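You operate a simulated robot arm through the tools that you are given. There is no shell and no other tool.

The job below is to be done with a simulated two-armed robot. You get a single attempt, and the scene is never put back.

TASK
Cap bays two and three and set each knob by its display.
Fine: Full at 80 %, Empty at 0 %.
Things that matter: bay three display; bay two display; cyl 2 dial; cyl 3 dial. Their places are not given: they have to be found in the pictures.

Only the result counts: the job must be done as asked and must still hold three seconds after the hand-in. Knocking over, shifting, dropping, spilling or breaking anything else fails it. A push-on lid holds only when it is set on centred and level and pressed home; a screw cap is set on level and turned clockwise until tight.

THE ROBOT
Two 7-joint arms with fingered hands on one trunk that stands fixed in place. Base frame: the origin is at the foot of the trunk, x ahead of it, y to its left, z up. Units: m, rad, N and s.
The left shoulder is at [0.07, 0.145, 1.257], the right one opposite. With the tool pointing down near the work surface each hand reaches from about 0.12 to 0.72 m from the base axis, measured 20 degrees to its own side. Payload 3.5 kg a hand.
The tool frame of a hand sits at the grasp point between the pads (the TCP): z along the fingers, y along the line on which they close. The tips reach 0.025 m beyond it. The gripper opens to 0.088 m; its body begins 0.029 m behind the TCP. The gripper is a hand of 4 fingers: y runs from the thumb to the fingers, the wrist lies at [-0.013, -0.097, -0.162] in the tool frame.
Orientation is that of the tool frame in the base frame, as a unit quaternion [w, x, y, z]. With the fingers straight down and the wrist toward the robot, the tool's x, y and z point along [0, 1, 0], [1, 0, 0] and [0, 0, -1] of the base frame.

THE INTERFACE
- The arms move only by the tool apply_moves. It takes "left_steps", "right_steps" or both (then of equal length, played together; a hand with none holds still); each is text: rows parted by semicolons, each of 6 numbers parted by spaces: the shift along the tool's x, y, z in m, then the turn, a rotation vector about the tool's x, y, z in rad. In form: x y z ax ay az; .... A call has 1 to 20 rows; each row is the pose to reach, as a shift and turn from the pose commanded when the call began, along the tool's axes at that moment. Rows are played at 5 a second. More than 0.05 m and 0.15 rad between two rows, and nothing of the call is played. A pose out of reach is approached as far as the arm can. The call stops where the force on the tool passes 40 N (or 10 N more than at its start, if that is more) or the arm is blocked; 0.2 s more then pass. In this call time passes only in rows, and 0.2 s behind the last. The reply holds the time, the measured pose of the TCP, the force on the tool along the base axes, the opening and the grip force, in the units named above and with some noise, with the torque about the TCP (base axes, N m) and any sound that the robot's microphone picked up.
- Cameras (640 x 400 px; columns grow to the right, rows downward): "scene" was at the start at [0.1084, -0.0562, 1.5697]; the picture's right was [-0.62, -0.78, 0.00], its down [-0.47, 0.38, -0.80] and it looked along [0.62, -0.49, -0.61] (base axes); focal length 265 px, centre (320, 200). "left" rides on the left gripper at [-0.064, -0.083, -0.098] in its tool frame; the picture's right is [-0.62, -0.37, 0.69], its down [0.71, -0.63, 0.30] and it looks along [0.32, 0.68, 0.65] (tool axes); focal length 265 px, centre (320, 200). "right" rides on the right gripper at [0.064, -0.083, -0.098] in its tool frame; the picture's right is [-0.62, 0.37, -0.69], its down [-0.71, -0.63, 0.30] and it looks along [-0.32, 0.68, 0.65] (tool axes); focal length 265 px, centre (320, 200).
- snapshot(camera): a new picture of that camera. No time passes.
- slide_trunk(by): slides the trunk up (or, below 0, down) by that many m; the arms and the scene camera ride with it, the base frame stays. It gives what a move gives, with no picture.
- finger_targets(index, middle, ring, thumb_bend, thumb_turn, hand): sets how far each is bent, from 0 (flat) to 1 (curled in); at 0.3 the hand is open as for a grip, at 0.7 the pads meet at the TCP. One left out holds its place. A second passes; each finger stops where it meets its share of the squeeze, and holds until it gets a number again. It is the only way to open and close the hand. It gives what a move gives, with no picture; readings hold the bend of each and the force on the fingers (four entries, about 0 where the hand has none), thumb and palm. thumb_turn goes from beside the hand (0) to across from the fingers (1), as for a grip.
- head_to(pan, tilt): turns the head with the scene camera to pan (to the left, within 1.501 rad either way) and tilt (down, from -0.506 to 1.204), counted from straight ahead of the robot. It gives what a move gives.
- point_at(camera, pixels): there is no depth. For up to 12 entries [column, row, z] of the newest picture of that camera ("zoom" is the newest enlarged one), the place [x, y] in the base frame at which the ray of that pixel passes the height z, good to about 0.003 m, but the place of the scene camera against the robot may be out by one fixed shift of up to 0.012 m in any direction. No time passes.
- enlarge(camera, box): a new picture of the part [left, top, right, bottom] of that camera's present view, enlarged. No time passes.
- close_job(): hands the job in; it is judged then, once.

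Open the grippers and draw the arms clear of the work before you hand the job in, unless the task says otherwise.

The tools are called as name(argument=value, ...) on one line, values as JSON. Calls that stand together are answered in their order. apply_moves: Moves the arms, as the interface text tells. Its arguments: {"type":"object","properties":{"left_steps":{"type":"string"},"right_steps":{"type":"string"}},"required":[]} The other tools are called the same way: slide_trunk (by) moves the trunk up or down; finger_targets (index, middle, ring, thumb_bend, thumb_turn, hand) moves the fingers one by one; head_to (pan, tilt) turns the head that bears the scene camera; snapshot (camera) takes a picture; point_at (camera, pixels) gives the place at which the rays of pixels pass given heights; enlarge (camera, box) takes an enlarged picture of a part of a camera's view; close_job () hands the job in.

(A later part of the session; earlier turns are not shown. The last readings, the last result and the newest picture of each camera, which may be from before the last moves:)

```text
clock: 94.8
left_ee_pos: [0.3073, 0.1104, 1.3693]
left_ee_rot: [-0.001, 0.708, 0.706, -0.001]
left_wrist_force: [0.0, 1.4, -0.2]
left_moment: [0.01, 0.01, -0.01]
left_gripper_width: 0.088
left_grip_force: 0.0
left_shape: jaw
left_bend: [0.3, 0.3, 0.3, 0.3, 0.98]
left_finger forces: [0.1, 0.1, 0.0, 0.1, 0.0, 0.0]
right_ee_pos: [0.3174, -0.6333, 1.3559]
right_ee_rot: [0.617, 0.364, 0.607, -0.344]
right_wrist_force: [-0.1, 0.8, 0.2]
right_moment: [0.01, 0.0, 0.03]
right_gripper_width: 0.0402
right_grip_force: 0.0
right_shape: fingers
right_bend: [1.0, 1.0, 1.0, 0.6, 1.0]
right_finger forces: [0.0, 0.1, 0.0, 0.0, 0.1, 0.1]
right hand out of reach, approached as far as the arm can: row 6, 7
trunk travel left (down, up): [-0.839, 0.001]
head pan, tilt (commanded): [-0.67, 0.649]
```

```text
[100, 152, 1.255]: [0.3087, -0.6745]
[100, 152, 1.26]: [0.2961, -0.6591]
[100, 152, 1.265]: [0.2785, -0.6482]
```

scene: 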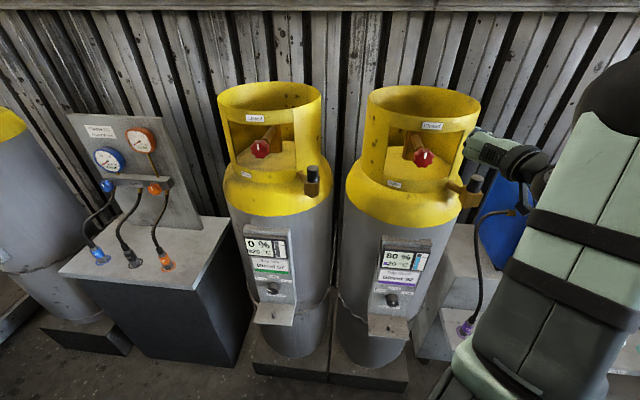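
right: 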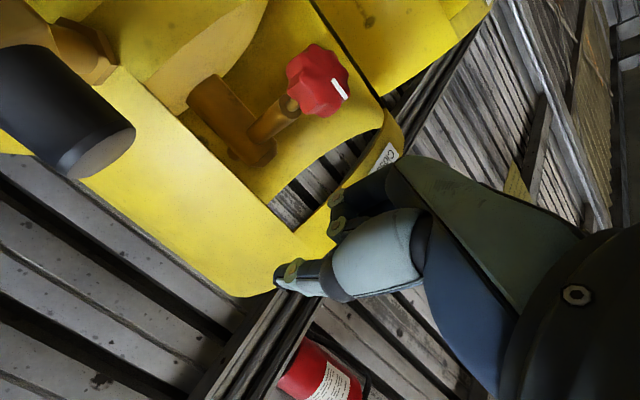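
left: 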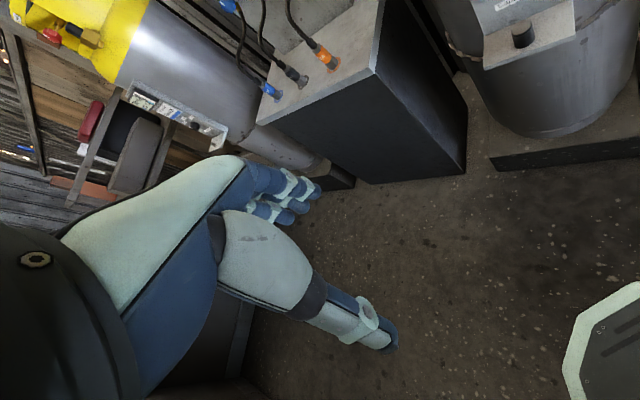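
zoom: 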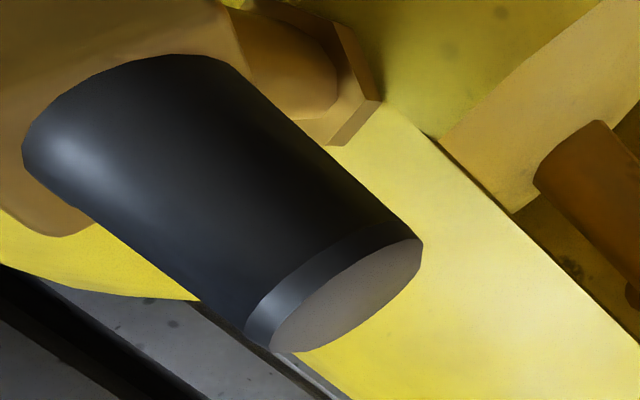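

I move the fist over the cap (keeping ~6 cm above its top level) and compare with bay two's pre-press view.

apply_moves(right_steps="0.0033 -0.0106 0.0119 0 0 0; 0.0066 -0.0211 0.0239 0 0 0; 0.0099 -0.0317 0.0358 0 0 0")

snapshot(camera="right")

snapshot(camera="scene")

enlarge(camera="scene", box=[440, 120, 530, 210])

```text
clock: 95.7
left_ee_pos: [0.3061, 0.1113, 1.3698]
left_ee_rot: [0.001, 0.708, 0.706, 0.0]
left_wrist_force: [-1.0, -0.3, -0.3]
left_moment: [-0.01, 0.02, -0.02]
left_gripper_width: 0.0876
left_grip_force: 0.1
left_shape: jaw
left_bend: [0.3, 0.3, 0.3, 0.3, 0.98]
left_finger forces: [0.1, 0.0, 0.1, 0.0, 0.0, 0.1]
right_ee_pos: [0.3076, -0.6816, 1.3438]
right_ee_rot: [0.618, 0.364, 0.607, -0.342]
right_wrist_force: [0.0, 0.5, -0.9]
right_moment: [0.0, -0.01, 0.03]
right_gripper_width: 0.0399
right_grip_force: 0.1
right_shape: fingers
right_bend: [1.0, 1.0, 1.0, 0.6, 1.0]
right_finger forces: [0.1, 0.0, 0.1, 0.0, 0.0, 0.0]
trunk travel left (down, up): [-0.839, 0.001]
head pan, tilt (commanded): [-0.67, 0.649]
```

```text
taken
```

right: 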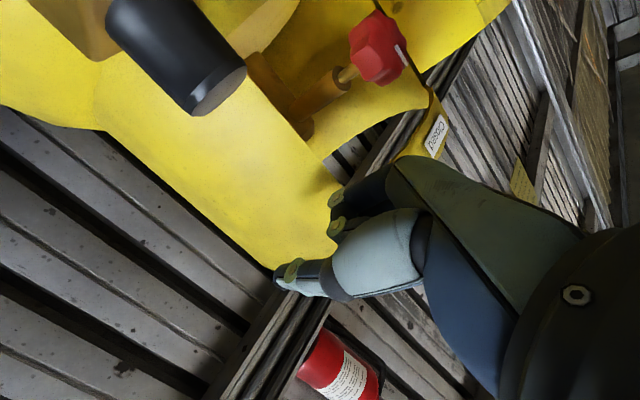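

```text
taken
```

scene: 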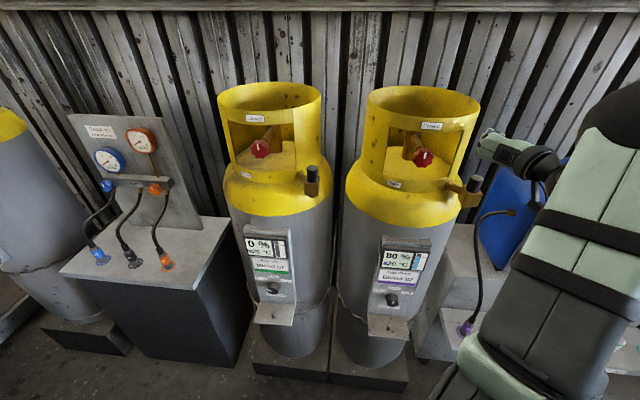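

```text
4.44 times, centred on (485, 165) of scene
```

zoom: 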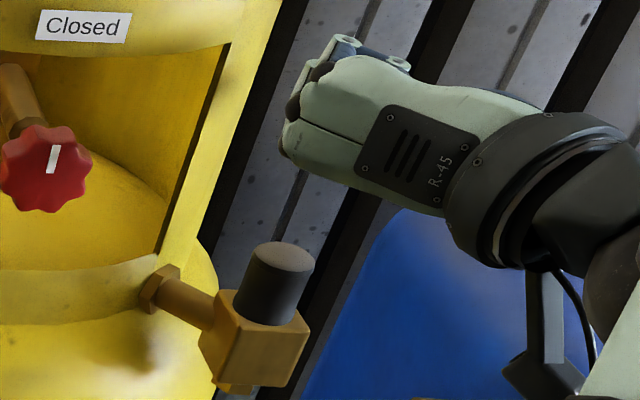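

The geometry matches bay two (cap top at (220,92), expected (229,90)). I lower 5.5 cm, then proceed in small steps.

apply_moves(right_steps="0.025 0 0 0 0 0; 0.045 -0.001 0 0 0 0; 0.055 -0.002 0.0015 0 0 0")

snapshot(camera="right")

enlarge(camera="scene", box=[440, 120, 530, 210])

```text
clock: 96.5
left_ee_pos: [0.3048, 0.1123, 1.3699]
left_ee_rot: [0.001, 0.708, 0.706, -0.001]
left_wrist_force: [0.0, 0.2, -0.3]
left_moment: [0.02, 0.03, 0.0]
left_gripper_width: 0.0877
left_grip_force: 0.1
left_shape: jaw
left_bend: [0.3, 0.3, 0.3, 0.3, 0.98]
left_finger forces: [0.0, 0.0, 0.0, 0.0, 0.0, 0.0]
right_ee_pos: [0.3143, -0.6848, 1.2913]
right_ee_rot: [0.618, 0.363, 0.606, -0.344]
right_wrist_force: [-0.8, 1.2, 0.7]
right_moment: [0.03, -0.02, -0.03]
right_gripper_width: 0.0402
right_grip_force: 0.0
right_shape: fingers
right_bend: [1.0, 1.0, 1.0, 0.6, 1.0]
right_finger forces: [0.1, 0.0, 0.0, 0.1, 0.0, 0.1]
right hand out of reach, approached as far as the arm can: row 1, 2, 3
trunk travel left (down, up): [-0.839, 0.001]
head pan, tilt (commanded): [-0.67, 0.649]
```

```text
taken
```

right: 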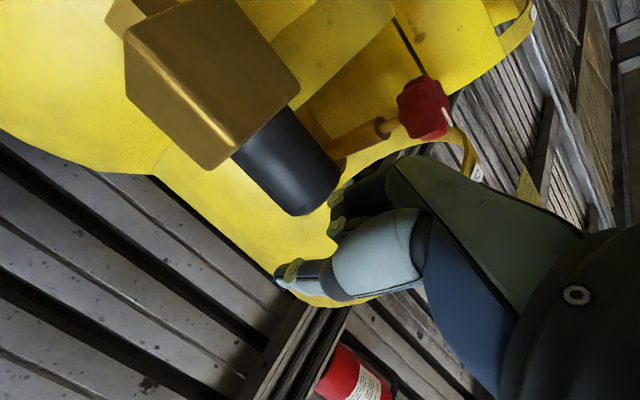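

```text
4.44 times, centred on (485, 165) of scene
```

zoom: 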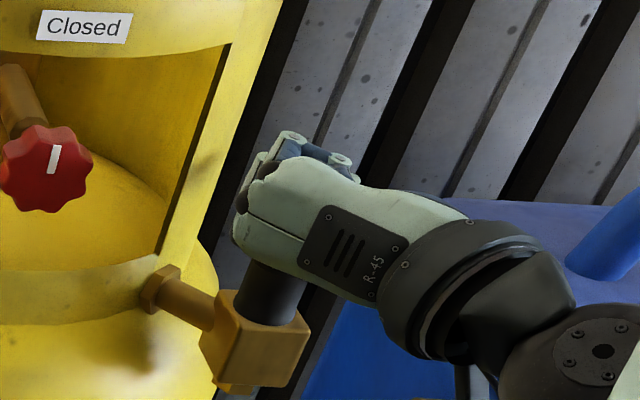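

The cap top sits right where expected relative to the fist (pixel ~(317,187)). I continue down in 2–3 mm rows toward contact.

apply_moves(right_steps="0.003 0 0 0 0 0; 0.006 0 0 0 0 0; 0.009 0 0 0 0 0; 0.012 0 0 0 0 0")

enlarge(camera="right", box=[220, 100, 420, 300])

enlarge(camera="scene", box=[440, 120, 530, 210])

```text
clock: 97.5
left_ee_pos: [0.3058, 0.1116, 1.3687]
left_ee_rot: [0.001, 0.708, 0.706, 0.0]
left_wrist_force: [0.2, -0.1, 0.1]
left_moment: [-0.03, 0.01, -0.04]
left_gripper_width: 0.0877
left_grip_force: 0.1
left_shape: jaw
left_bend: [0.3, 0.3, 0.3, 0.3, 0.98]
left_finger forces: [0.1, 0.0, 0.0, 0.0, 0.0, 0.1]
right_ee_pos: [0.3167, -0.6851, 1.2797]
right_ee_rot: [0.617, 0.364, 0.608, -0.343]
right_wrist_force: [0.3, 0.4, -0.1]
right_moment: [-0.02, -0.01, 0.01]
right_gripper_width: 0.0399
right_grip_force: 0.1
right_shape: fingers
right_bend: [1.0, 1.0, 1.0, 0.6, 1.0]
right_finger forces: [0.0, 0.0, 0.0, 0.1, 0.0, 0.1]
trunk travel left (down, up): [-0.839, 0.001]
head pan, tilt (commanded): [-0.67, 0.649]
```

```text
2.00 times, centred on (320, 200) of right
```

zoom: 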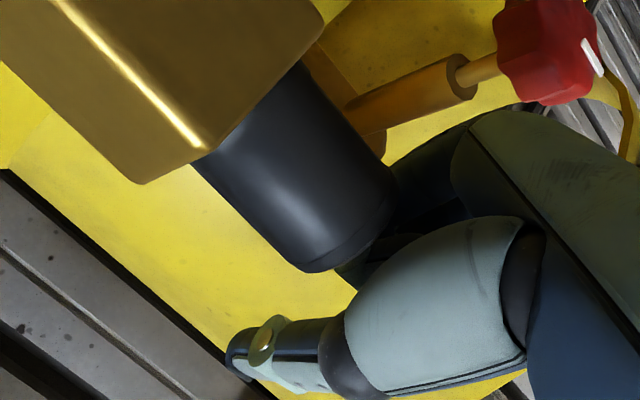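

```text
4.44 times, centred on (485, 165) of scene
```

zoom: 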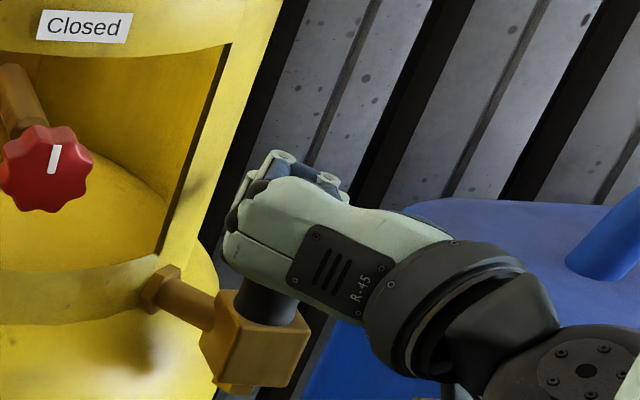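

Almost touching. I press in 1.5 mm rows.

apply_moves(right_steps="0.002 0 0 0 0 0; 0.004 0 0 0 0 0; 0.006 0 0 0 0 0; 0.0075 0 0 0 0 0")

enlarge(camera="right", box=[220, 100, 420, 300])

```text
clock: 98.5
left_ee_pos: [0.3045, 0.113, 1.3692]
left_ee_rot: [0.001, 0.708, 0.707, -0.001]
left_wrist_force: [-0.5, -0.3, 0.0]
left_moment: [0.0, -0.02, 0.02]
left_gripper_width: 0.0876
left_grip_force: 0.1
left_shape: jaw
left_bend: [0.3, 0.3, 0.3, 0.3, 0.98]
left_finger forces: [0.1, 0.0, 0.0, 0.1, 0.0, 0.0]
right_ee_pos: [0.3184, -0.6849, 1.2715]
right_ee_rot: [0.619, 0.363, 0.606, -0.343]
right_wrist_force: [0.3, 0.5, 3.2]
right_moment: [0.07, -0.02, 0.02]
right_gripper_width: 0.04
right_grip_force: 1.9
right_shape: fingers
right_bend: [1.0, 1.0, 1.0, 0.6, 1.0]
right_finger forces: [3.1, 0.0, 0.0, 0.1, 0.0, 0.1]
trunk travel left (down, up): [-0.839, 0.001]
head pan, tilt (commanded): [-0.67, 0.649]
```

```text
2.00 times, centred on (320, 200) of right
```

zoom: 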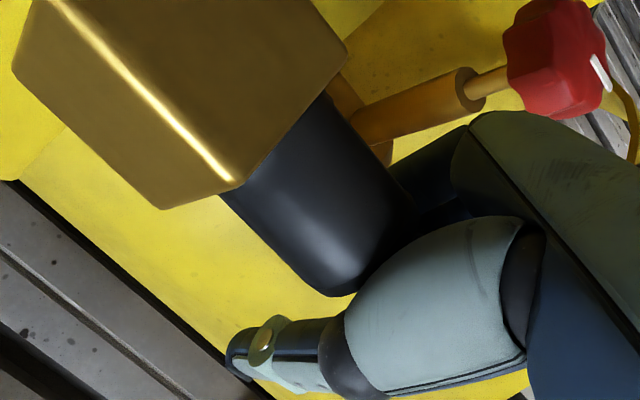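

Contact at 3 N. I press on toward ~25–30 N.

apply_moves(right_steps="0.0015 0 0 0 0 0; 0.003 0 0 0 0 0; 0.0045 0 0 0 0 0; 0.006 0 0 0 0 0; 0.0075 0 0 0 0 0")

```text
clock: 99.7
left_ee_pos: [0.3037, 0.1148, 1.3703]
left_ee_rot: [0.002, 0.708, 0.706, -0.001]
left_wrist_force: [1.1, 0.5, 0.1]
left_moment: [-0.01, 0.0, -0.04]
left_gripper_width: 0.0878
left_grip_force: 0.1
left_shape: jaw
left_bend: [0.3, 0.3, 0.3, 0.3, 0.98]
left_finger forces: [0.0, 0.0, 0.1, 0.0, 0.0, 0.0]
right_ee_pos: [0.3177, -0.6833, 1.2708]
right_ee_rot: [0.622, 0.362, 0.603, -0.343]
right_wrist_force: [3.2, -8.7, 30.7]
right_moment: [0.45, 0.1, 0.02]
right_gripper_width: 0.039
right_grip_force: 16.0
right_shape: fingers
right_bend: [0.99, 1.0, 1.0, 0.6, 1.0]
right_finger forces: [30.3, 0.1, 0.0, 0.0, 1.2, 0.0]
right hand out of reach, approached as far as the arm can: row 4
trunk travel left (down, up): [-0.839, 0.001]
head pan, tilt (commanded): [-0.67, 0.649]
```

30.7 N applied with no further travel. I raise the fist, retreat and inspect cap three.

apply_moves(right_steps="-0.008 0 0 0 0 0; -0.03 0 0 0 0 0; -0.07 0 0 0 0 0; -0.075 0 -0.04 0 0 0; -0.075 0 -0.07 0 0 0")

snapshot(camera="right")

enlarge(camera="scene", box=[445, 160, 505, 220])

enlarge(camera="right", box=[0, 0, 240, 180])

```text
clock: 100.8
left_ee_pos: [0.3058, 0.1107, 1.3693]
left_ee_rot: [0.001, 0.708, 0.707, -0.002]
left_wrist_force: [-0.2, -0.5, -0.1]
left_moment: [0.04, 0.0, -0.01]
left_gripper_width: 0.0877
left_grip_force: 0.1
left_shape: jaw
left_bend: [0.3, 0.3, 0.3, 0.3, 0.98]
left_finger forces: [0.0, 0.0, 0.1, 0.0, 0.1, 0.1]
right_ee_pos: [0.3177, -0.6348, 1.3498]
right_ee_rot: [0.617, 0.363, 0.607, -0.345]
right_wrist_force: [-0.6, 0.6, -0.1]
right_moment: [-0.02, 0.0, 0.0]
right_gripper_width: 0.0402
right_grip_force: 0.0
right_shape: fingers
right_bend: [1.0, 1.0, 1.0, 0.6, 1.0]
right_finger forces: [0.1, 0.0, 0.0, 0.0, 0.0, 0.0]
right hand out of reach, approached as far as the arm can: row 4, 5
trunk travel left (down, up): [-0.839, 0.001]
head pan, tilt (commanded): [-0.67, 0.649]
```

```text
taken
```

right: 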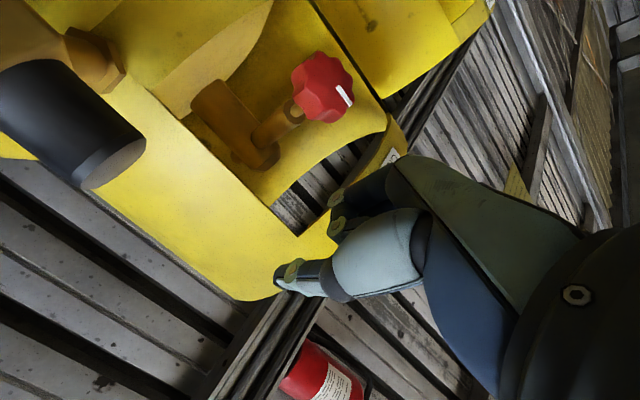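

```text
6.67 times, centred on (475, 190) of scene
```

zoom: 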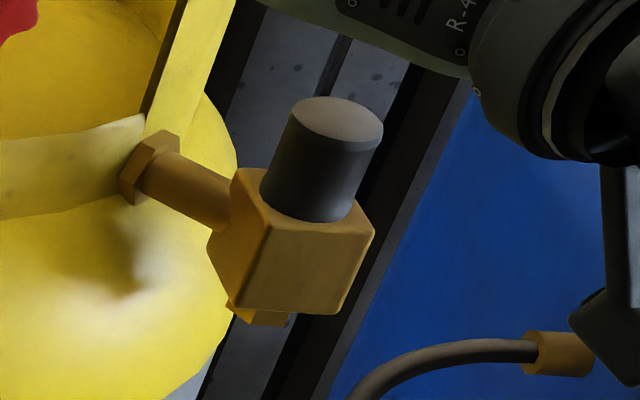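

```text
2.22 times, centred on (120, 90) of right
```

zoom: 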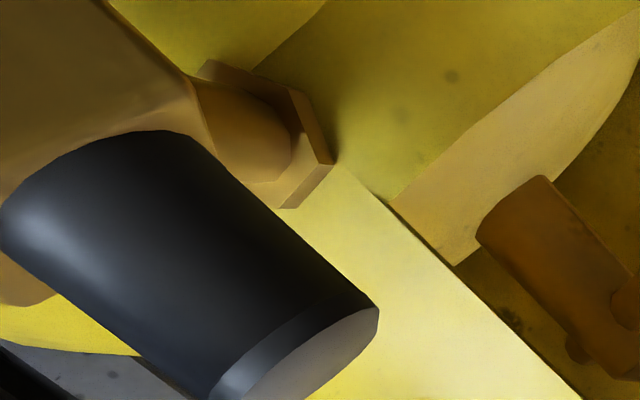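

Cap three is fully seated and level. Now dial three: I first tilt the hand back to the approach posture and draw back in front of bay three.

apply_moves(right_steps="0.003 0.0031 -0.0116 0 0.144 0; 0.0059 0.0062 -0.0233 0 0.288 0; 0.0089 0.0093 -0.0349 0 0.432 0; 0.0119 0.0124 -0.0466 0 0.577 0; 0.0149 0.0155 -0.0582 0 0.721 0; 0.0178 0.0186 -0.0699 0 0.865 0; 0.0208 0.0217 -0.0815 0 1.009 0")

finger_targets(hand="right", index=0.4, middle=0.4, ring=0.3, thumb_bend=0.4)

snapshot(camera="scene")

```text
clock: 102.5
left_ee_pos: [0.305, 0.1112, 1.3707]
left_ee_rot: [0.001, 0.708, 0.706, -0.001]
left_wrist_force: [-0.1, 0.3, 0.9]
left_moment: [0.03, -0.02, 0.02]
left_gripper_width: 0.0878
left_grip_force: 0.0
left_shape: jaw
left_bend: [0.3, 0.3, 0.3, 0.3, 0.98]
left_finger forces: [0.0, 0.0, 0.0, 0.1, 0.1, 0.0]
right_ee_pos: [0.2953, -0.5518, 1.3276]
right_ee_rot: [0.247, 0.483, 0.831, -0.124]
right_wrist_force: [-0.6, 0.0, 0.2]
right_moment: [-0.01, -0.01, 0.02]
right_gripper_width: 0.0398
right_grip_force: 0.0
right_shape: fingers
right_bend: [1.0, 1.0, 1.0, 0.6, 1.0]
right_finger forces: [0.0, 0.0, 0.0, 0.1, 0.0, 0.0]
trunk travel left (down, up): [-0.839, 0.001]
head pan, tilt (commanded): [-0.67, 0.649]
```

```text
clock: 103.5
left_ee_pos: [0.3061, 0.112, 1.3697]
left_ee_rot: [0.001, 0.708, 0.706, 0.0]
left_wrist_force: [0.2, 0.2, 0.3]
left_moment: [0.01, 0.01, 0.03]
left_gripper_width: 0.0878
left_grip_force: 0.0
left_shape: jaw
left_bend: [0.3, 0.3, 0.3, 0.3, 0.98]
left_finger forces: [0.0, 0.0, 0.1, 0.1, 0.0, 0.0]
right_ee_pos: [0.2945, -0.5512, 1.3267]
right_ee_rot: [0.249, 0.483, 0.83, -0.125]
right_wrist_force: [-0.3, -0.5, -0.3]
right_moment: [0.01, 0.02, 0.0]
right_gripper_width: 0.063
right_grip_force: 0.0
right_shape: fingers
right_bend: [0.4, 0.4, 0.3, 0.4, 0.99]
right_finger forces: [0.0, 0.0, 0.0, 0.0, 0.0, 0.1]
trunk travel left (down, up): [-0.839, 0.001]
head pan, tilt (commanded): [-0.67, 0.649]
```

```text
taken
```

scene: 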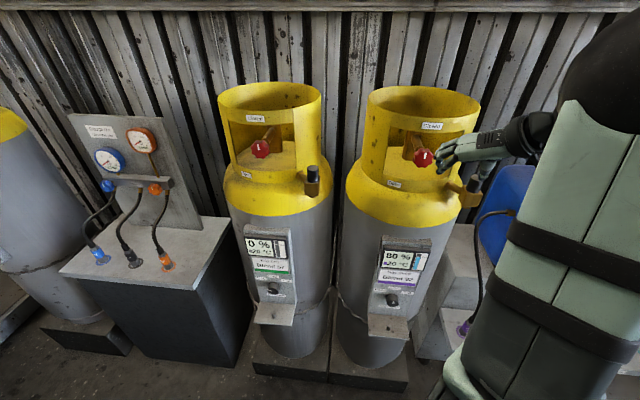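

I descend beside the panel (f≈0.57, r≈0.215) from z≈1.33 to ≈0.97 with this heading.

apply_moves(right_steps="0.0206 -0.0399 -0.0028 0 0 0; 0.0445 -0.0415 0.0352 0 0 0; 0.0684 -0.043 0.0732 0 0 0; 0.0924 -0.0445 0.1112 0 0 0; 0.1163 -0.046 0.1492 0 0 0; 0.1402 -0.0475 0.1872 0 0 0; 0.1641 -0.0491 0.2252 0 0 0; 0.188 -0.0506 0.2632 0 0 0; 0.2066 -0.0518 0.2928 0 0 0")

snapshot(camera="scene")

snapshot(camera="right")

```text
clock: 105.5
left_ee_pos: [0.3068, 0.1095, 1.3691]
left_ee_rot: [0.0, 0.708, 0.706, -0.001]
left_wrist_force: [-0.1, -0.6, 0.2]
left_moment: [-0.03, 0.02, 0.01]
left_gripper_width: 0.0876
left_grip_force: 0.1
left_shape: jaw
left_bend: [0.3, 0.3, 0.3, 0.3, 0.98]
left_finger forces: [0.0, 0.1, 0.1, 0.1, 0.1, 0.0]
right_ee_pos: [0.2524, -0.5582, 0.9672]
right_ee_rot: [0.249, 0.483, 0.83, -0.123]
right_wrist_force: [-0.4, 0.3, -0.3]
right_moment: [0.03, -0.01, 0.01]
right_gripper_width: 0.063
right_grip_force: 0.1
right_shape: fingers
right_bend: [0.4, 0.4, 0.3, 0.4, 0.99]
right_finger forces: [0.1, 0.0, 0.0, 0.0, 0.0, 0.1]
trunk travel left (down, up): [-0.839, 0.001]
head pan, tilt (commanded): [-0.67, 0.649]
```

```text
taken
```

scene: 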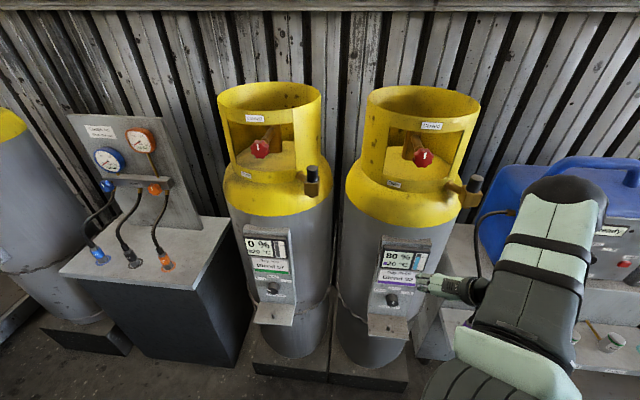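

```text
taken
```

right: 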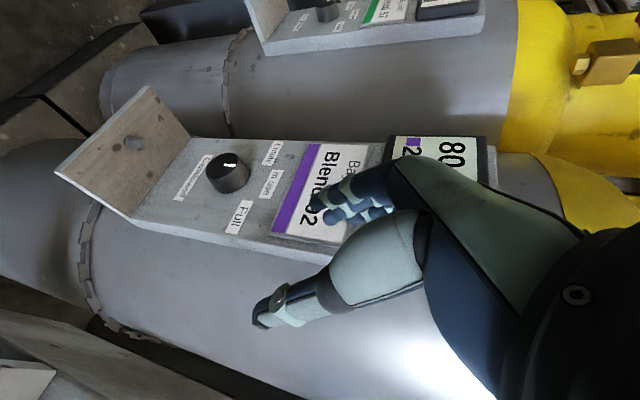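

The descent went as planned to (0.252,-0.558,0.967). I now rotate to face panel three horizontally while moving to the dial standoff.

apply_moves(right_steps="0.0191 0.0079 0.0085 -0.0284 -0.1249 -0.0208; 0.0383 0.0157 0.017 -0.0569 -0.2498 -0.0416; 0.0574 0.0236 0.0255 -0.0853 -0.3747 -0.0624; 0.0766 0.0315 0.034 -0.1138 -0.4996 -0.0832; 0.0957 0.0393 0.0424 -0.1422 -0.6245 -0.1039; 0.1148 0.0472 0.0509 -0.1706 -0.7494 -0.1247; 0.134 0.055 0.0594 -0.1991 -0.8743 -0.1455; 0.1531 0.0629 0.0679 -0.2275 -0.9992 -0.1663")

snapshot(camera="scene")

snapshot(camera="right")

```text
clock: 107.2
left_ee_pos: [0.3033, 0.1139, 1.3706]
left_ee_rot: [0.002, 0.707, 0.707, -0.001]
left_wrist_force: [0.7, 0.5, 0.6]
left_moment: [-0.01, -0.04, -0.02]
left_gripper_width: 0.0877
left_grip_force: 0.0
left_shape: jaw
left_bend: [0.3, 0.3, 0.3, 0.3, 0.98]
left_finger forces: [0.0, 0.0, 0.0, 0.1, 0.0, 0.0]
right_ee_pos: [0.2458, -0.5076, 0.7973]
right_ee_rot: [0.647, 0.272, 0.661, -0.265]
right_wrist_force: [-0.1, 0.5, -0.3]
right_moment: [0.02, 0.04, 0.0]
right_gripper_width: 0.0631
right_grip_force: 0.1
right_shape: fingers
right_bend: [0.4, 0.4, 0.3, 0.4, 0.99]
right_finger forces: [0.0, 0.0, 0.1, 0.1, 0.0, 0.0]
right hand out of reach, approached as far as the arm can: row 4, 5, 6, 7, 8
trunk travel left (down, up): [-0.839, 0.001]
head pan, tilt (commanded): [-0.67, 0.649]
```

```text
taken
```

scene: 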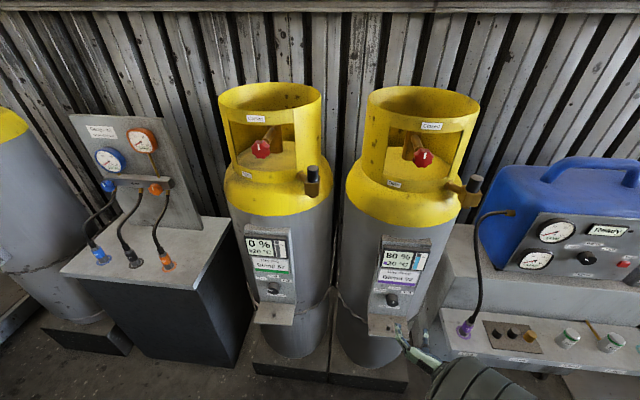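

```text
taken
```

right: 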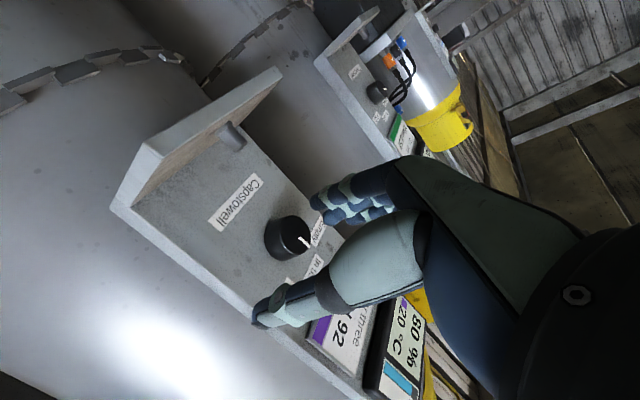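

The arm can't get fully to the standoff from this trunk height (hand at f≈0.53, r≈0.185, z≈0.80). I raise the hand 20 cm and then lower the trunk so the shoulder is nearer the dial's height.

apply_moves(right_steps="-0.04 0.01 -0.005 0 0 0; -0.08 0.02 -0.01 0 0 0; -0.12 0.03 -0.01 0 0 0; -0.16 0.04 -0.01 0 0 0; -0.2 0.05 -0.01 0 0 0")

snapshot(camera="scene")

```text
clock: 108.5
left_ee_pos: [0.3026, 0.1132, 1.3693]
left_ee_rot: [0.001, 0.707, 0.707, 0.0]
left_wrist_force: [0.3, 0.5, -0.3]
left_moment: [0.02, 0.0, 0.0]
left_gripper_width: 0.0877
left_grip_force: 0.0
left_shape: jaw
left_bend: [0.3, 0.3, 0.3, 0.3, 0.98]
left_finger forces: [0.0, 0.1, 0.0, 0.0, 0.0, 0.1]
right_ee_pos: [0.2664, -0.6003, 0.9254]
right_ee_rot: [0.646, 0.265, 0.666, -0.262]
right_wrist_force: [0.6, 0.0, -0.1]
right_moment: [0.05, -0.03, 0.0]
right_gripper_width: 0.0637
right_grip_force: 0.0
right_shape: fingers
right_bend: [0.4, 0.4, 0.3, 0.4, 0.99]
right_finger forces: [0.0, 0.1, 0.0, 0.0, 0.0, 0.1]
right hand out of reach, approached as far as the arm can: row 1, 2, 3, 4, 5
trunk travel left (down, up): [-0.839, 0.001]
head pan, tilt (commanded): [-0.67, 0.649]
stopped in row 5 (right hand): the force on the tool passed its limit at 52 N (the readings are from after the stop); the commanded pose is now the measured one
```

```text
taken
```

scene: 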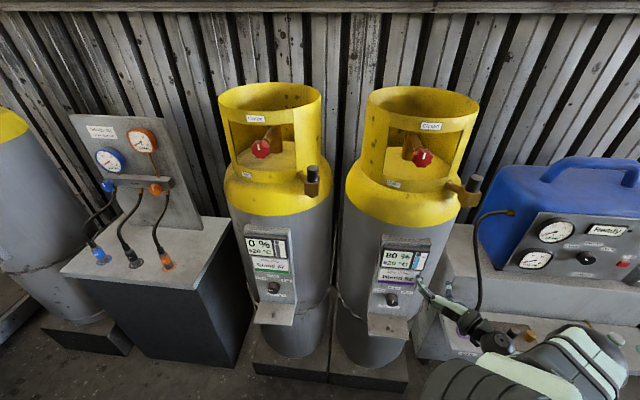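

The motion stopped on a 52 N contact with the hand at (0.266,-0.600,0.925) – the reach limit had let it drift. I inspect what it touched before moving.

snapshot(camera="right")

enlarge(camera="scene", box=[360, 220, 640, 400])

enlarge(camera="scene", box=[330, 160, 500, 340])

```text
taken
```

right: 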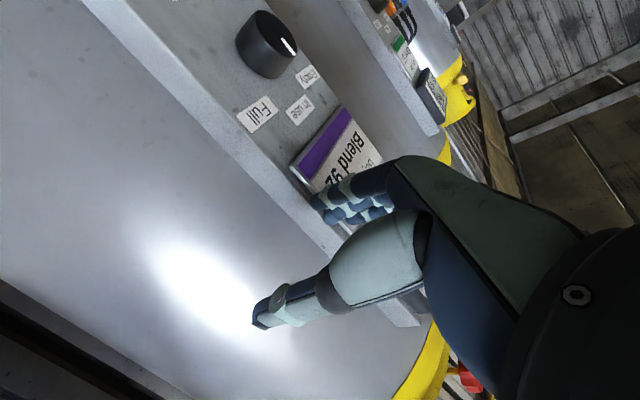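

```text
2.22 times, centred on (500, 310) of scene
```

zoom: 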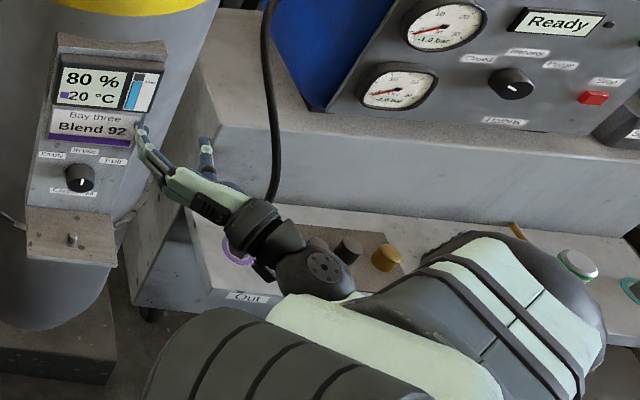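

```text
2.22 times, centred on (415, 250) of scene
```

zoom: 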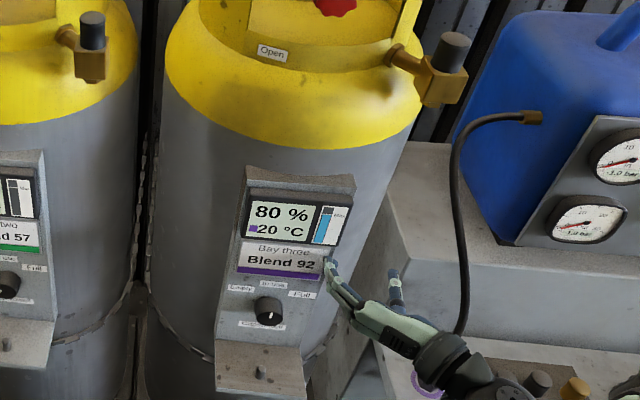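

The ring finger had touched the label card's corner; nothing appears displaced (caps, dial and hose unchanged). I back straight off 3 cm along the tool axis first.

apply_moves(right_steps="0 0 -0.01 0 0 0; 0 0 -0.02 0 0 0; 0 -0.005 -0.03 0 0 0")

snapshot(camera="right")

```text
clock: 109.3
left_ee_pos: [0.306, 0.1127, 1.3692]
left_ee_rot: [0.0, 0.707, 0.707, -0.001]
left_wrist_force: [0.4, -0.5, 0.1]
left_moment: [-0.06, -0.02, 0.01]
left_gripper_width: 0.0878
left_grip_force: 0.2
left_shape: jaw
left_bend: [0.3, 0.3, 0.3, 0.3, 0.98]
left_finger forces: [0.1, 0.1, 0.1, 0.0, 0.0, 0.1]
right_ee_pos: [0.2434, -0.5991, 0.9189]
right_ee_rot: [0.647, 0.264, 0.666, -0.262]
right_wrist_force: [-0.7, -0.5, -0.1]
right_moment: [0.0, -0.01, 0.02]
right_gripper_width: 0.0636
right_grip_force: 0.0
right_shape: fingers
right_bend: [0.4, 0.4, 0.3, 0.4, 0.99]
right_finger forces: [0.0, 0.0, 0.0, 0.0, 0.0, 0.0]
right hand out of reach, approached as far as the arm can: row 1, 2, 3
trunk travel left (down, up): [-0.839, 0.001]
head pan, tilt (commanded): [-0.67, 0.649]
```

```text
taken
```

right: 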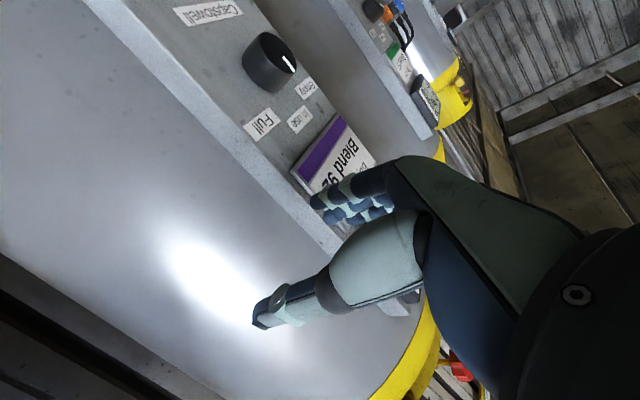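

Clear of the panel now. I tilt the hand back (θ 90°→~33°) in place, which moves the fingertips away from the panel.

apply_moves(right_steps="0 -0.003 -0.003 0 0.143 0; 0 -0.005 -0.005 0 0.286 0; 0 -0.005 -0.005 0 0.429 0; 0 -0.005 -0.005 0 0.571 0; 0 -0.005 -0.005 0 0.714 0; 0 -0.005 -0.005 0 0.857 0; 0 -0.005 -0.005 0 1.0 0")

snapshot(camera="right")

snapshot(camera="scene")

```text
clock: 110.9
left_ee_pos: [0.3074, 0.112, 1.3695]
left_ee_rot: [0.0, 0.708, 0.706, -0.001]
left_wrist_force: [-0.7, 0.1, -0.7]
left_moment: [-0.02, 0.02, 0.0]
left_gripper_width: 0.0876
left_grip_force: 0.0
left_shape: jaw
left_bend: [0.3, 0.3, 0.3, 0.3, 0.98]
left_finger forces: [0.0, 0.1, 0.1, 0.0, 0.0, 0.0]
right_ee_pos: [0.2366, -0.5988, 0.9194]
right_ee_rot: [0.247, 0.358, 0.895, -0.103]
right_wrist_force: [0.3, -1.2, 0.1]
right_moment: [-0.03, 0.03, 0.02]
right_gripper_width: 0.0637
right_grip_force: 0.0
right_shape: fingers
right_bend: [0.4, 0.4, 0.3, 0.4, 0.99]
right_finger forces: [0.1, 0.0, 0.0, 0.1, 0.0, 0.0]
trunk travel left (down, up): [-0.839, 0.001]
head pan, tilt (commanded): [-0.67, 0.649]
```

```text
taken
```

right: 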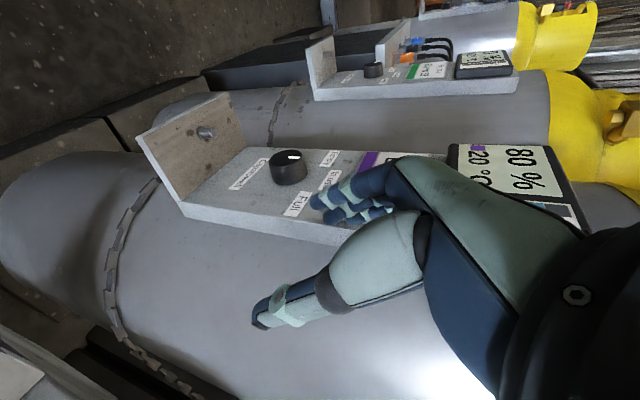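

```text
taken
```

scene: 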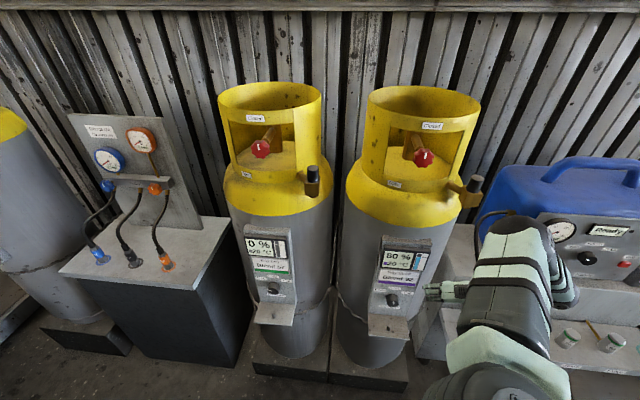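

Clean. I move back and left to a position in front of panel three (f≈0.50, r≈0.127, z≈0.92).

apply_moves(right_steps="0.0386 0.001 -0.0232 0 0 0; 0.0771 0.0019 -0.0464 0 0 0; 0.0761 0.0449 -0.0462 0 0 0; 0.0751 0.0879 -0.046 0 0 0; 0.0741 0.1309 -0.0457 0 0 0")

snapshot(camera="right")

snapshot(camera="scene")

```text
clock: 112.1
left_ee_pos: [0.3074, 0.1123, 1.3684]
left_ee_rot: [0.0, 0.708, 0.707, -0.001]
left_wrist_force: [0.4, 0.5, -0.4]
left_moment: [-0.04, 0.03, -0.01]
left_gripper_width: 0.0877
left_grip_force: 0.0
left_shape: jaw
left_bend: [0.3, 0.3, 0.3, 0.3, 0.98]
left_finger forces: [0.0, 0.1, 0.0, 0.0, 0.0, 0.0]
right_ee_pos: [0.2647, -0.4433, 0.9191]
right_ee_rot: [0.247, 0.358, 0.894, -0.104]
right_wrist_force: [-0.2, -0.5, 0.3]
right_moment: [-0.02, -0.04, 0.0]
right_gripper_width: 0.0635
right_grip_force: 0.1
right_shape: fingers
right_bend: [0.4, 0.4, 0.3, 0.4, 0.99]
right_finger forces: [0.0, 0.1, 0.0, 0.1, 0.1, 0.0]
trunk travel left (down, up): [-0.839, 0.001]
head pan, tilt (commanded): [-0.67, 0.649]
```

```text
taken
```

right: 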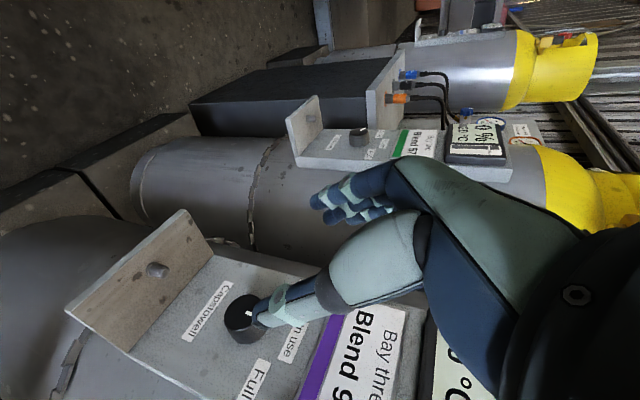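

```text
taken
```

scene: 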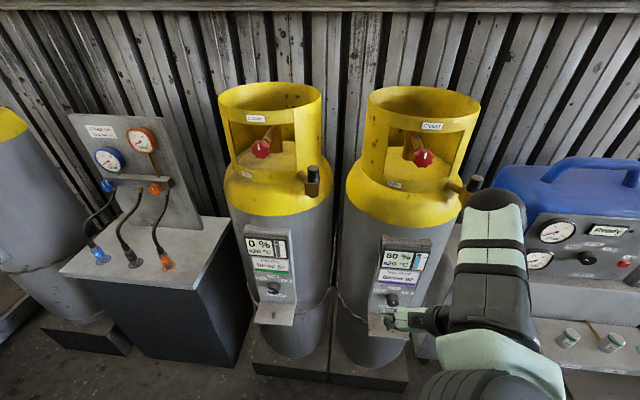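

Reached without limits. To make the horizontal hand pose comfortable, I pull back 2 cm and lower the trunk 0.28 m, so that the shoulder is closer to dial height.

apply_moves(right_steps="0.0086 0.0002 -0.0052 0 0 0; 0.0171 0.0004 -0.0103 0 0 0")

slide_trunk(by=-0.28)

snapshot(camera="scene")

snapshot(camera="right")

```text
clock: 112.7
left_ee_pos: [0.305, 0.1119, 1.3688]
left_ee_rot: [0.001, 0.707, 0.707, -0.001]
left_wrist_force: [0.4, 0.1, 0.3]
left_moment: [0.0, -0.04, 0.01]
left_gripper_width: 0.0876
left_grip_force: 0.1
left_shape: jaw
left_bend: [0.3, 0.3, 0.3, 0.3, 0.98]
left_finger forces: [0.0, 0.0, 0.1, 0.0, 0.0, 0.0]
right_ee_pos: [0.2511, -0.4294, 0.9186]
right_ee_rot: [0.247, 0.358, 0.894, -0.103]
right_wrist_force: [-0.4, -0.4, 0.6]
right_moment: [0.0, -0.05, -0.01]
right_gripper_width: 0.0636
right_grip_force: 0.1
right_shape: fingers
right_bend: [0.4, 0.4, 0.3, 0.4, 0.99]
right_finger forces: [0.0, 0.0, 0.0, 0.0, 0.0, 0.0]
trunk travel left (down, up): [-0.839, 0.001]
head pan, tilt (commanded): [-0.67, 0.649]
```

```text
clock: 115.5
left_ee_pos: [0.3053, 0.1114, 1.0898]
left_ee_rot: [0.0, 0.708, 0.707, -0.002]
left_wrist_force: [-0.1, -0.2, 0.0]
left_moment: [-0.03, 0.0, -0.03]
left_gripper_width: 0.0877
left_grip_force: 0.0
left_shape: jaw
left_bend: [0.3, 0.3, 0.3, 0.3, 0.98]
left_finger forces: [0.1, 0.0, 0.0, 0.0, 0.1, 0.0]
right_ee_pos: [0.251, -0.4294, 0.6395]
right_ee_rot: [0.247, 0.358, 0.895, -0.104]
right_wrist_force: [-0.1, -0.6, -1.1]
right_moment: [-0.01, 0.0, 0.0]
right_gripper_width: 0.0638
right_grip_force: 0.0
right_shape: fingers
right_bend: [0.4, 0.4, 0.3, 0.4, 0.99]
right_finger forces: [0.0, 0.1, 0.0, 0.1, 0.0, 0.0]
trunk travel left (down, up): [-0.559, 0.281]
head pan, tilt (commanded): [-0.67, 0.649]
```

```text
taken
```

scene: 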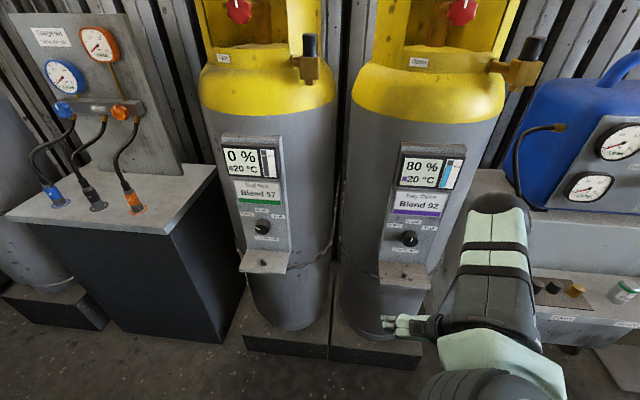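

```text
taken
```

right: 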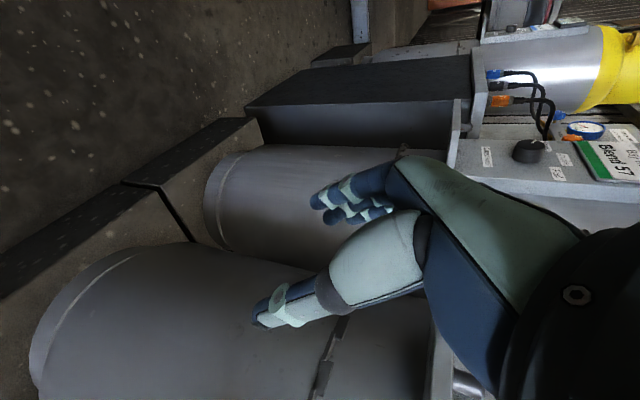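

I check cap three and both dials from this lower viewpoint.

enlarge(camera="scene", box=[480, 25, 560, 100])

enlarge(camera="scene", box=[380, 210, 440, 260])

enlarge(camera="scene", box=[240, 205, 290, 250])

```text
5.33 times, centred on (520, 62) of scene
```

zoom: 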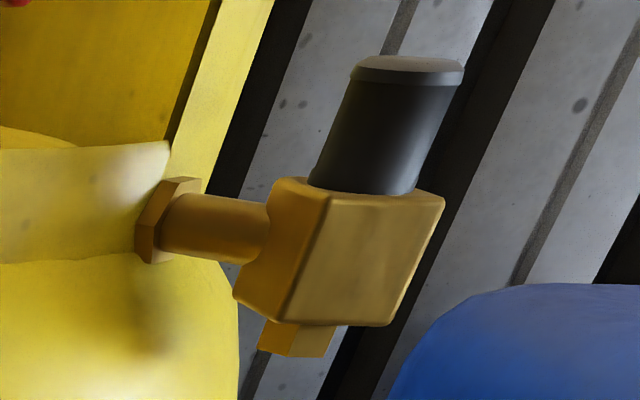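

```text
8.00 times, centred on (410, 235) of scene
```

zoom: 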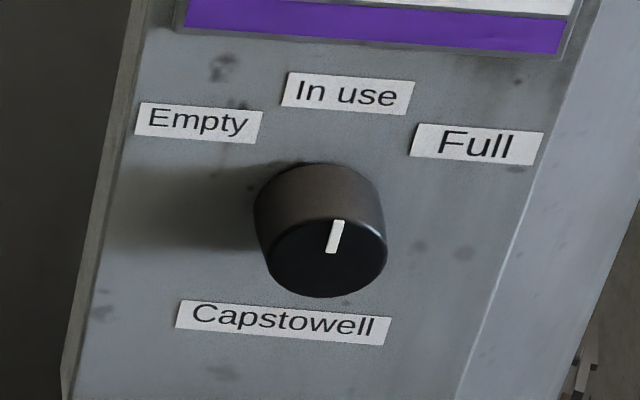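

```text
8.89 times, centred on (265, 228) of scene
```

zoom: 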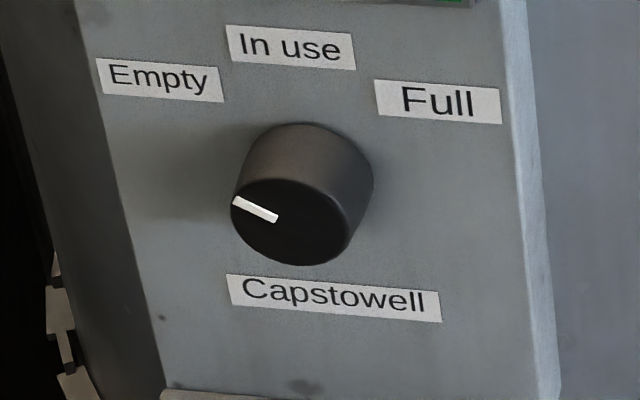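

Cap three sits flush on its block. A hand tilted ~52° (approaching from above) should be reachable for dial three; I raise the trunk 0.21 m and start rotating toward that grip orientation in small steps.

slide_trunk(by=0.212)

apply_moves(right_steps="-0.0022 0 -0.0037 0.0981 -0.0474 -0.0836; -0.0044 0 -0.0074 0.1963 -0.0949 -0.1673; -0.0066 -0.0001 -0.0111 0.2944 -0.1423 -0.2509")

```text
clock: 117.8
left_ee_pos: [0.3063, 0.1103, 1.302]
left_ee_rot: [0.0, 0.708, 0.706, -0.002]
left_wrist_force: [0.0, 1.1, -0.1]
left_moment: [-0.07, -0.01, 0.03]
left_gripper_width: 0.0877
left_grip_force: 0.0
left_shape: jaw
left_bend: [0.3, 0.3, 0.3, 0.3, 0.98]
left_finger forces: [0.0, 0.0, 0.0, 0.0, 0.1, 0.0]
right_ee_pos: [0.2506, -0.4308, 0.8508]
right_ee_rot: [0.247, 0.358, 0.895, -0.104]
right_wrist_force: [0.0, 0.0, -0.2]
right_moment: [0.01, -0.01, 0.0]
right_gripper_width: 0.0633
right_grip_force: 0.0
right_shape: fingers
right_bend: [0.4, 0.4, 0.3, 0.4, 0.99]
right_finger forces: [0.0, 0.1, 0.0, 0.1, 0.0, 0.1]
trunk travel left (down, up): [-0.771, 0.069]
head pan, tilt (commanded): [-0.67, 0.649]
```

```text
clock: 118.6
left_ee_pos: [0.3069, 0.1114, 1.3005]
left_ee_rot: [0.0, 0.708, 0.707, -0.001]
left_wrist_force: [-0.1, -0.3, 0.4]
left_moment: [-0.01, 0.02, 0.03]
left_gripper_width: 0.0876
left_grip_force: 0.2
left_shape: jaw
left_bend: [0.3, 0.3, 0.3, 0.3, 0.98]
left_finger forces: [0.1, 0.1, 0.0, 0.0, 0.0, 0.1]
right_ee_pos: [0.2504, -0.431, 0.8645]
right_ee_rot: [0.239, 0.267, 0.887, -0.289]
right_wrist_force: [0.1, -0.4, 0.6]
right_moment: [0.03, 0.01, 0.01]
right_gripper_width: 0.0636
right_grip_force: 0.0
right_shape: fingers
right_bend: [0.4, 0.4, 0.3, 0.4, 0.99]
right_finger forces: [0.0, 0.0, 0.1, 0.1, 0.0, 0.1]
trunk travel left (down, up): [-0.771, 0.069]
head pan, tilt (commanded): [-0.67, 0.649]
```

No reach limits so far. I continue the remaining rotation.

apply_moves(right_steps="0 0 0 0.0981 -0.0474 -0.0836; 0 0 0 0.1963 -0.0949 -0.1673; 0 0 0 0.2944 -0.1423 -0.2509; 0 0 0 0.3926 -0.1898 -0.3345")

snapshot(camera="right")

snapshot(camera="scene")

```text
clock: 119.6
left_ee_pos: [0.3055, 0.1109, 1.3021]
left_ee_rot: [0.001, 0.707, 0.707, -0.001]
left_wrist_force: [0.7, 0.5, 0.3]
left_moment: [-0.03, 0.02, -0.01]
left_gripper_width: 0.0875
left_grip_force: 0.1
left_shape: jaw
left_bend: [0.3, 0.3, 0.3, 0.3, 0.98]
left_finger forces: [0.0, 0.1, 0.1, 0.0, 0.0, 0.0]
right_ee_pos: [0.2434, -0.4357, 0.864]
right_ee_rot: [0.212, 0.148, 0.825, -0.503]
right_wrist_force: [-0.9, 0.6, -0.7]
right_moment: [-0.03, 0.0, 0.0]
right_gripper_width: 0.0635
right_grip_force: 0.1
right_shape: fingers
right_bend: [0.4, 0.4, 0.3, 0.4, 0.99]
right_finger forces: [0.1, 0.0, 0.1, 0.0, 0.0, 0.0]
right hand out of reach, approached as far as the arm can: row 4
trunk travel left (down, up): [-0.771, 0.069]
head pan, tilt (commanded): [-0.67, 0.649]
```

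```text
taken
```

right: 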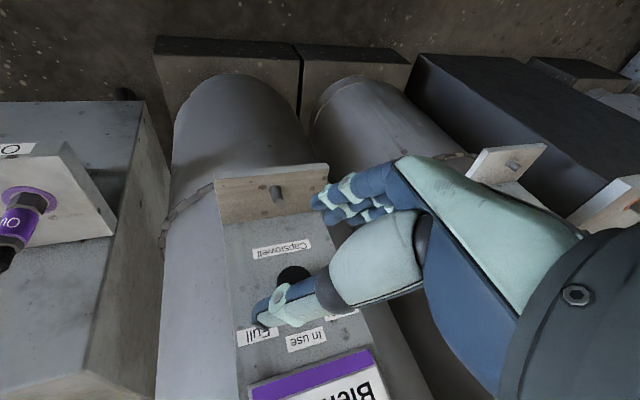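

```text
taken
```

scene: 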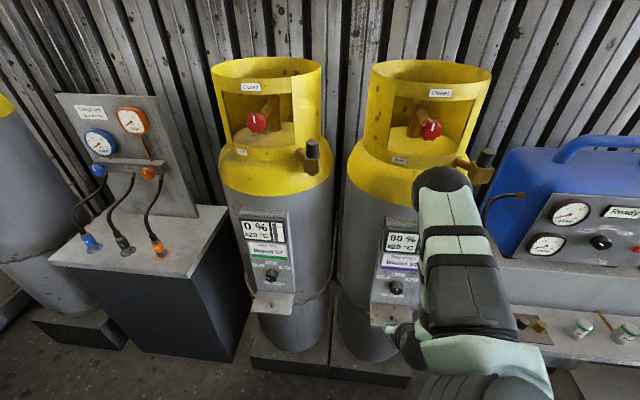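

The grip orientation is essentially reached (2° off). I zoom on dial three to refine its centre before approaching.

enlarge(camera="right", box=[210, 200, 370, 360])

enlarge(camera="scene", box=[365, 250, 445, 340])

```text
2.50 times, centred on (290, 280) of right
```

zoom: 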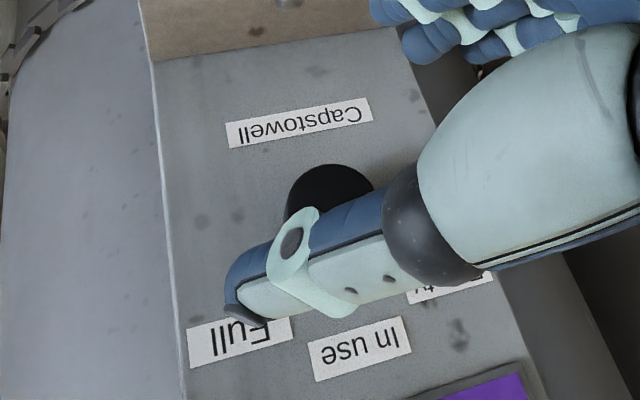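

```text
4.44 times, centred on (405, 295) of scene
```

zoom: 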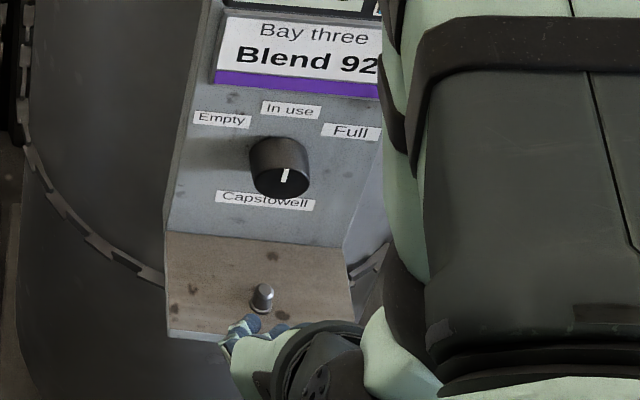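

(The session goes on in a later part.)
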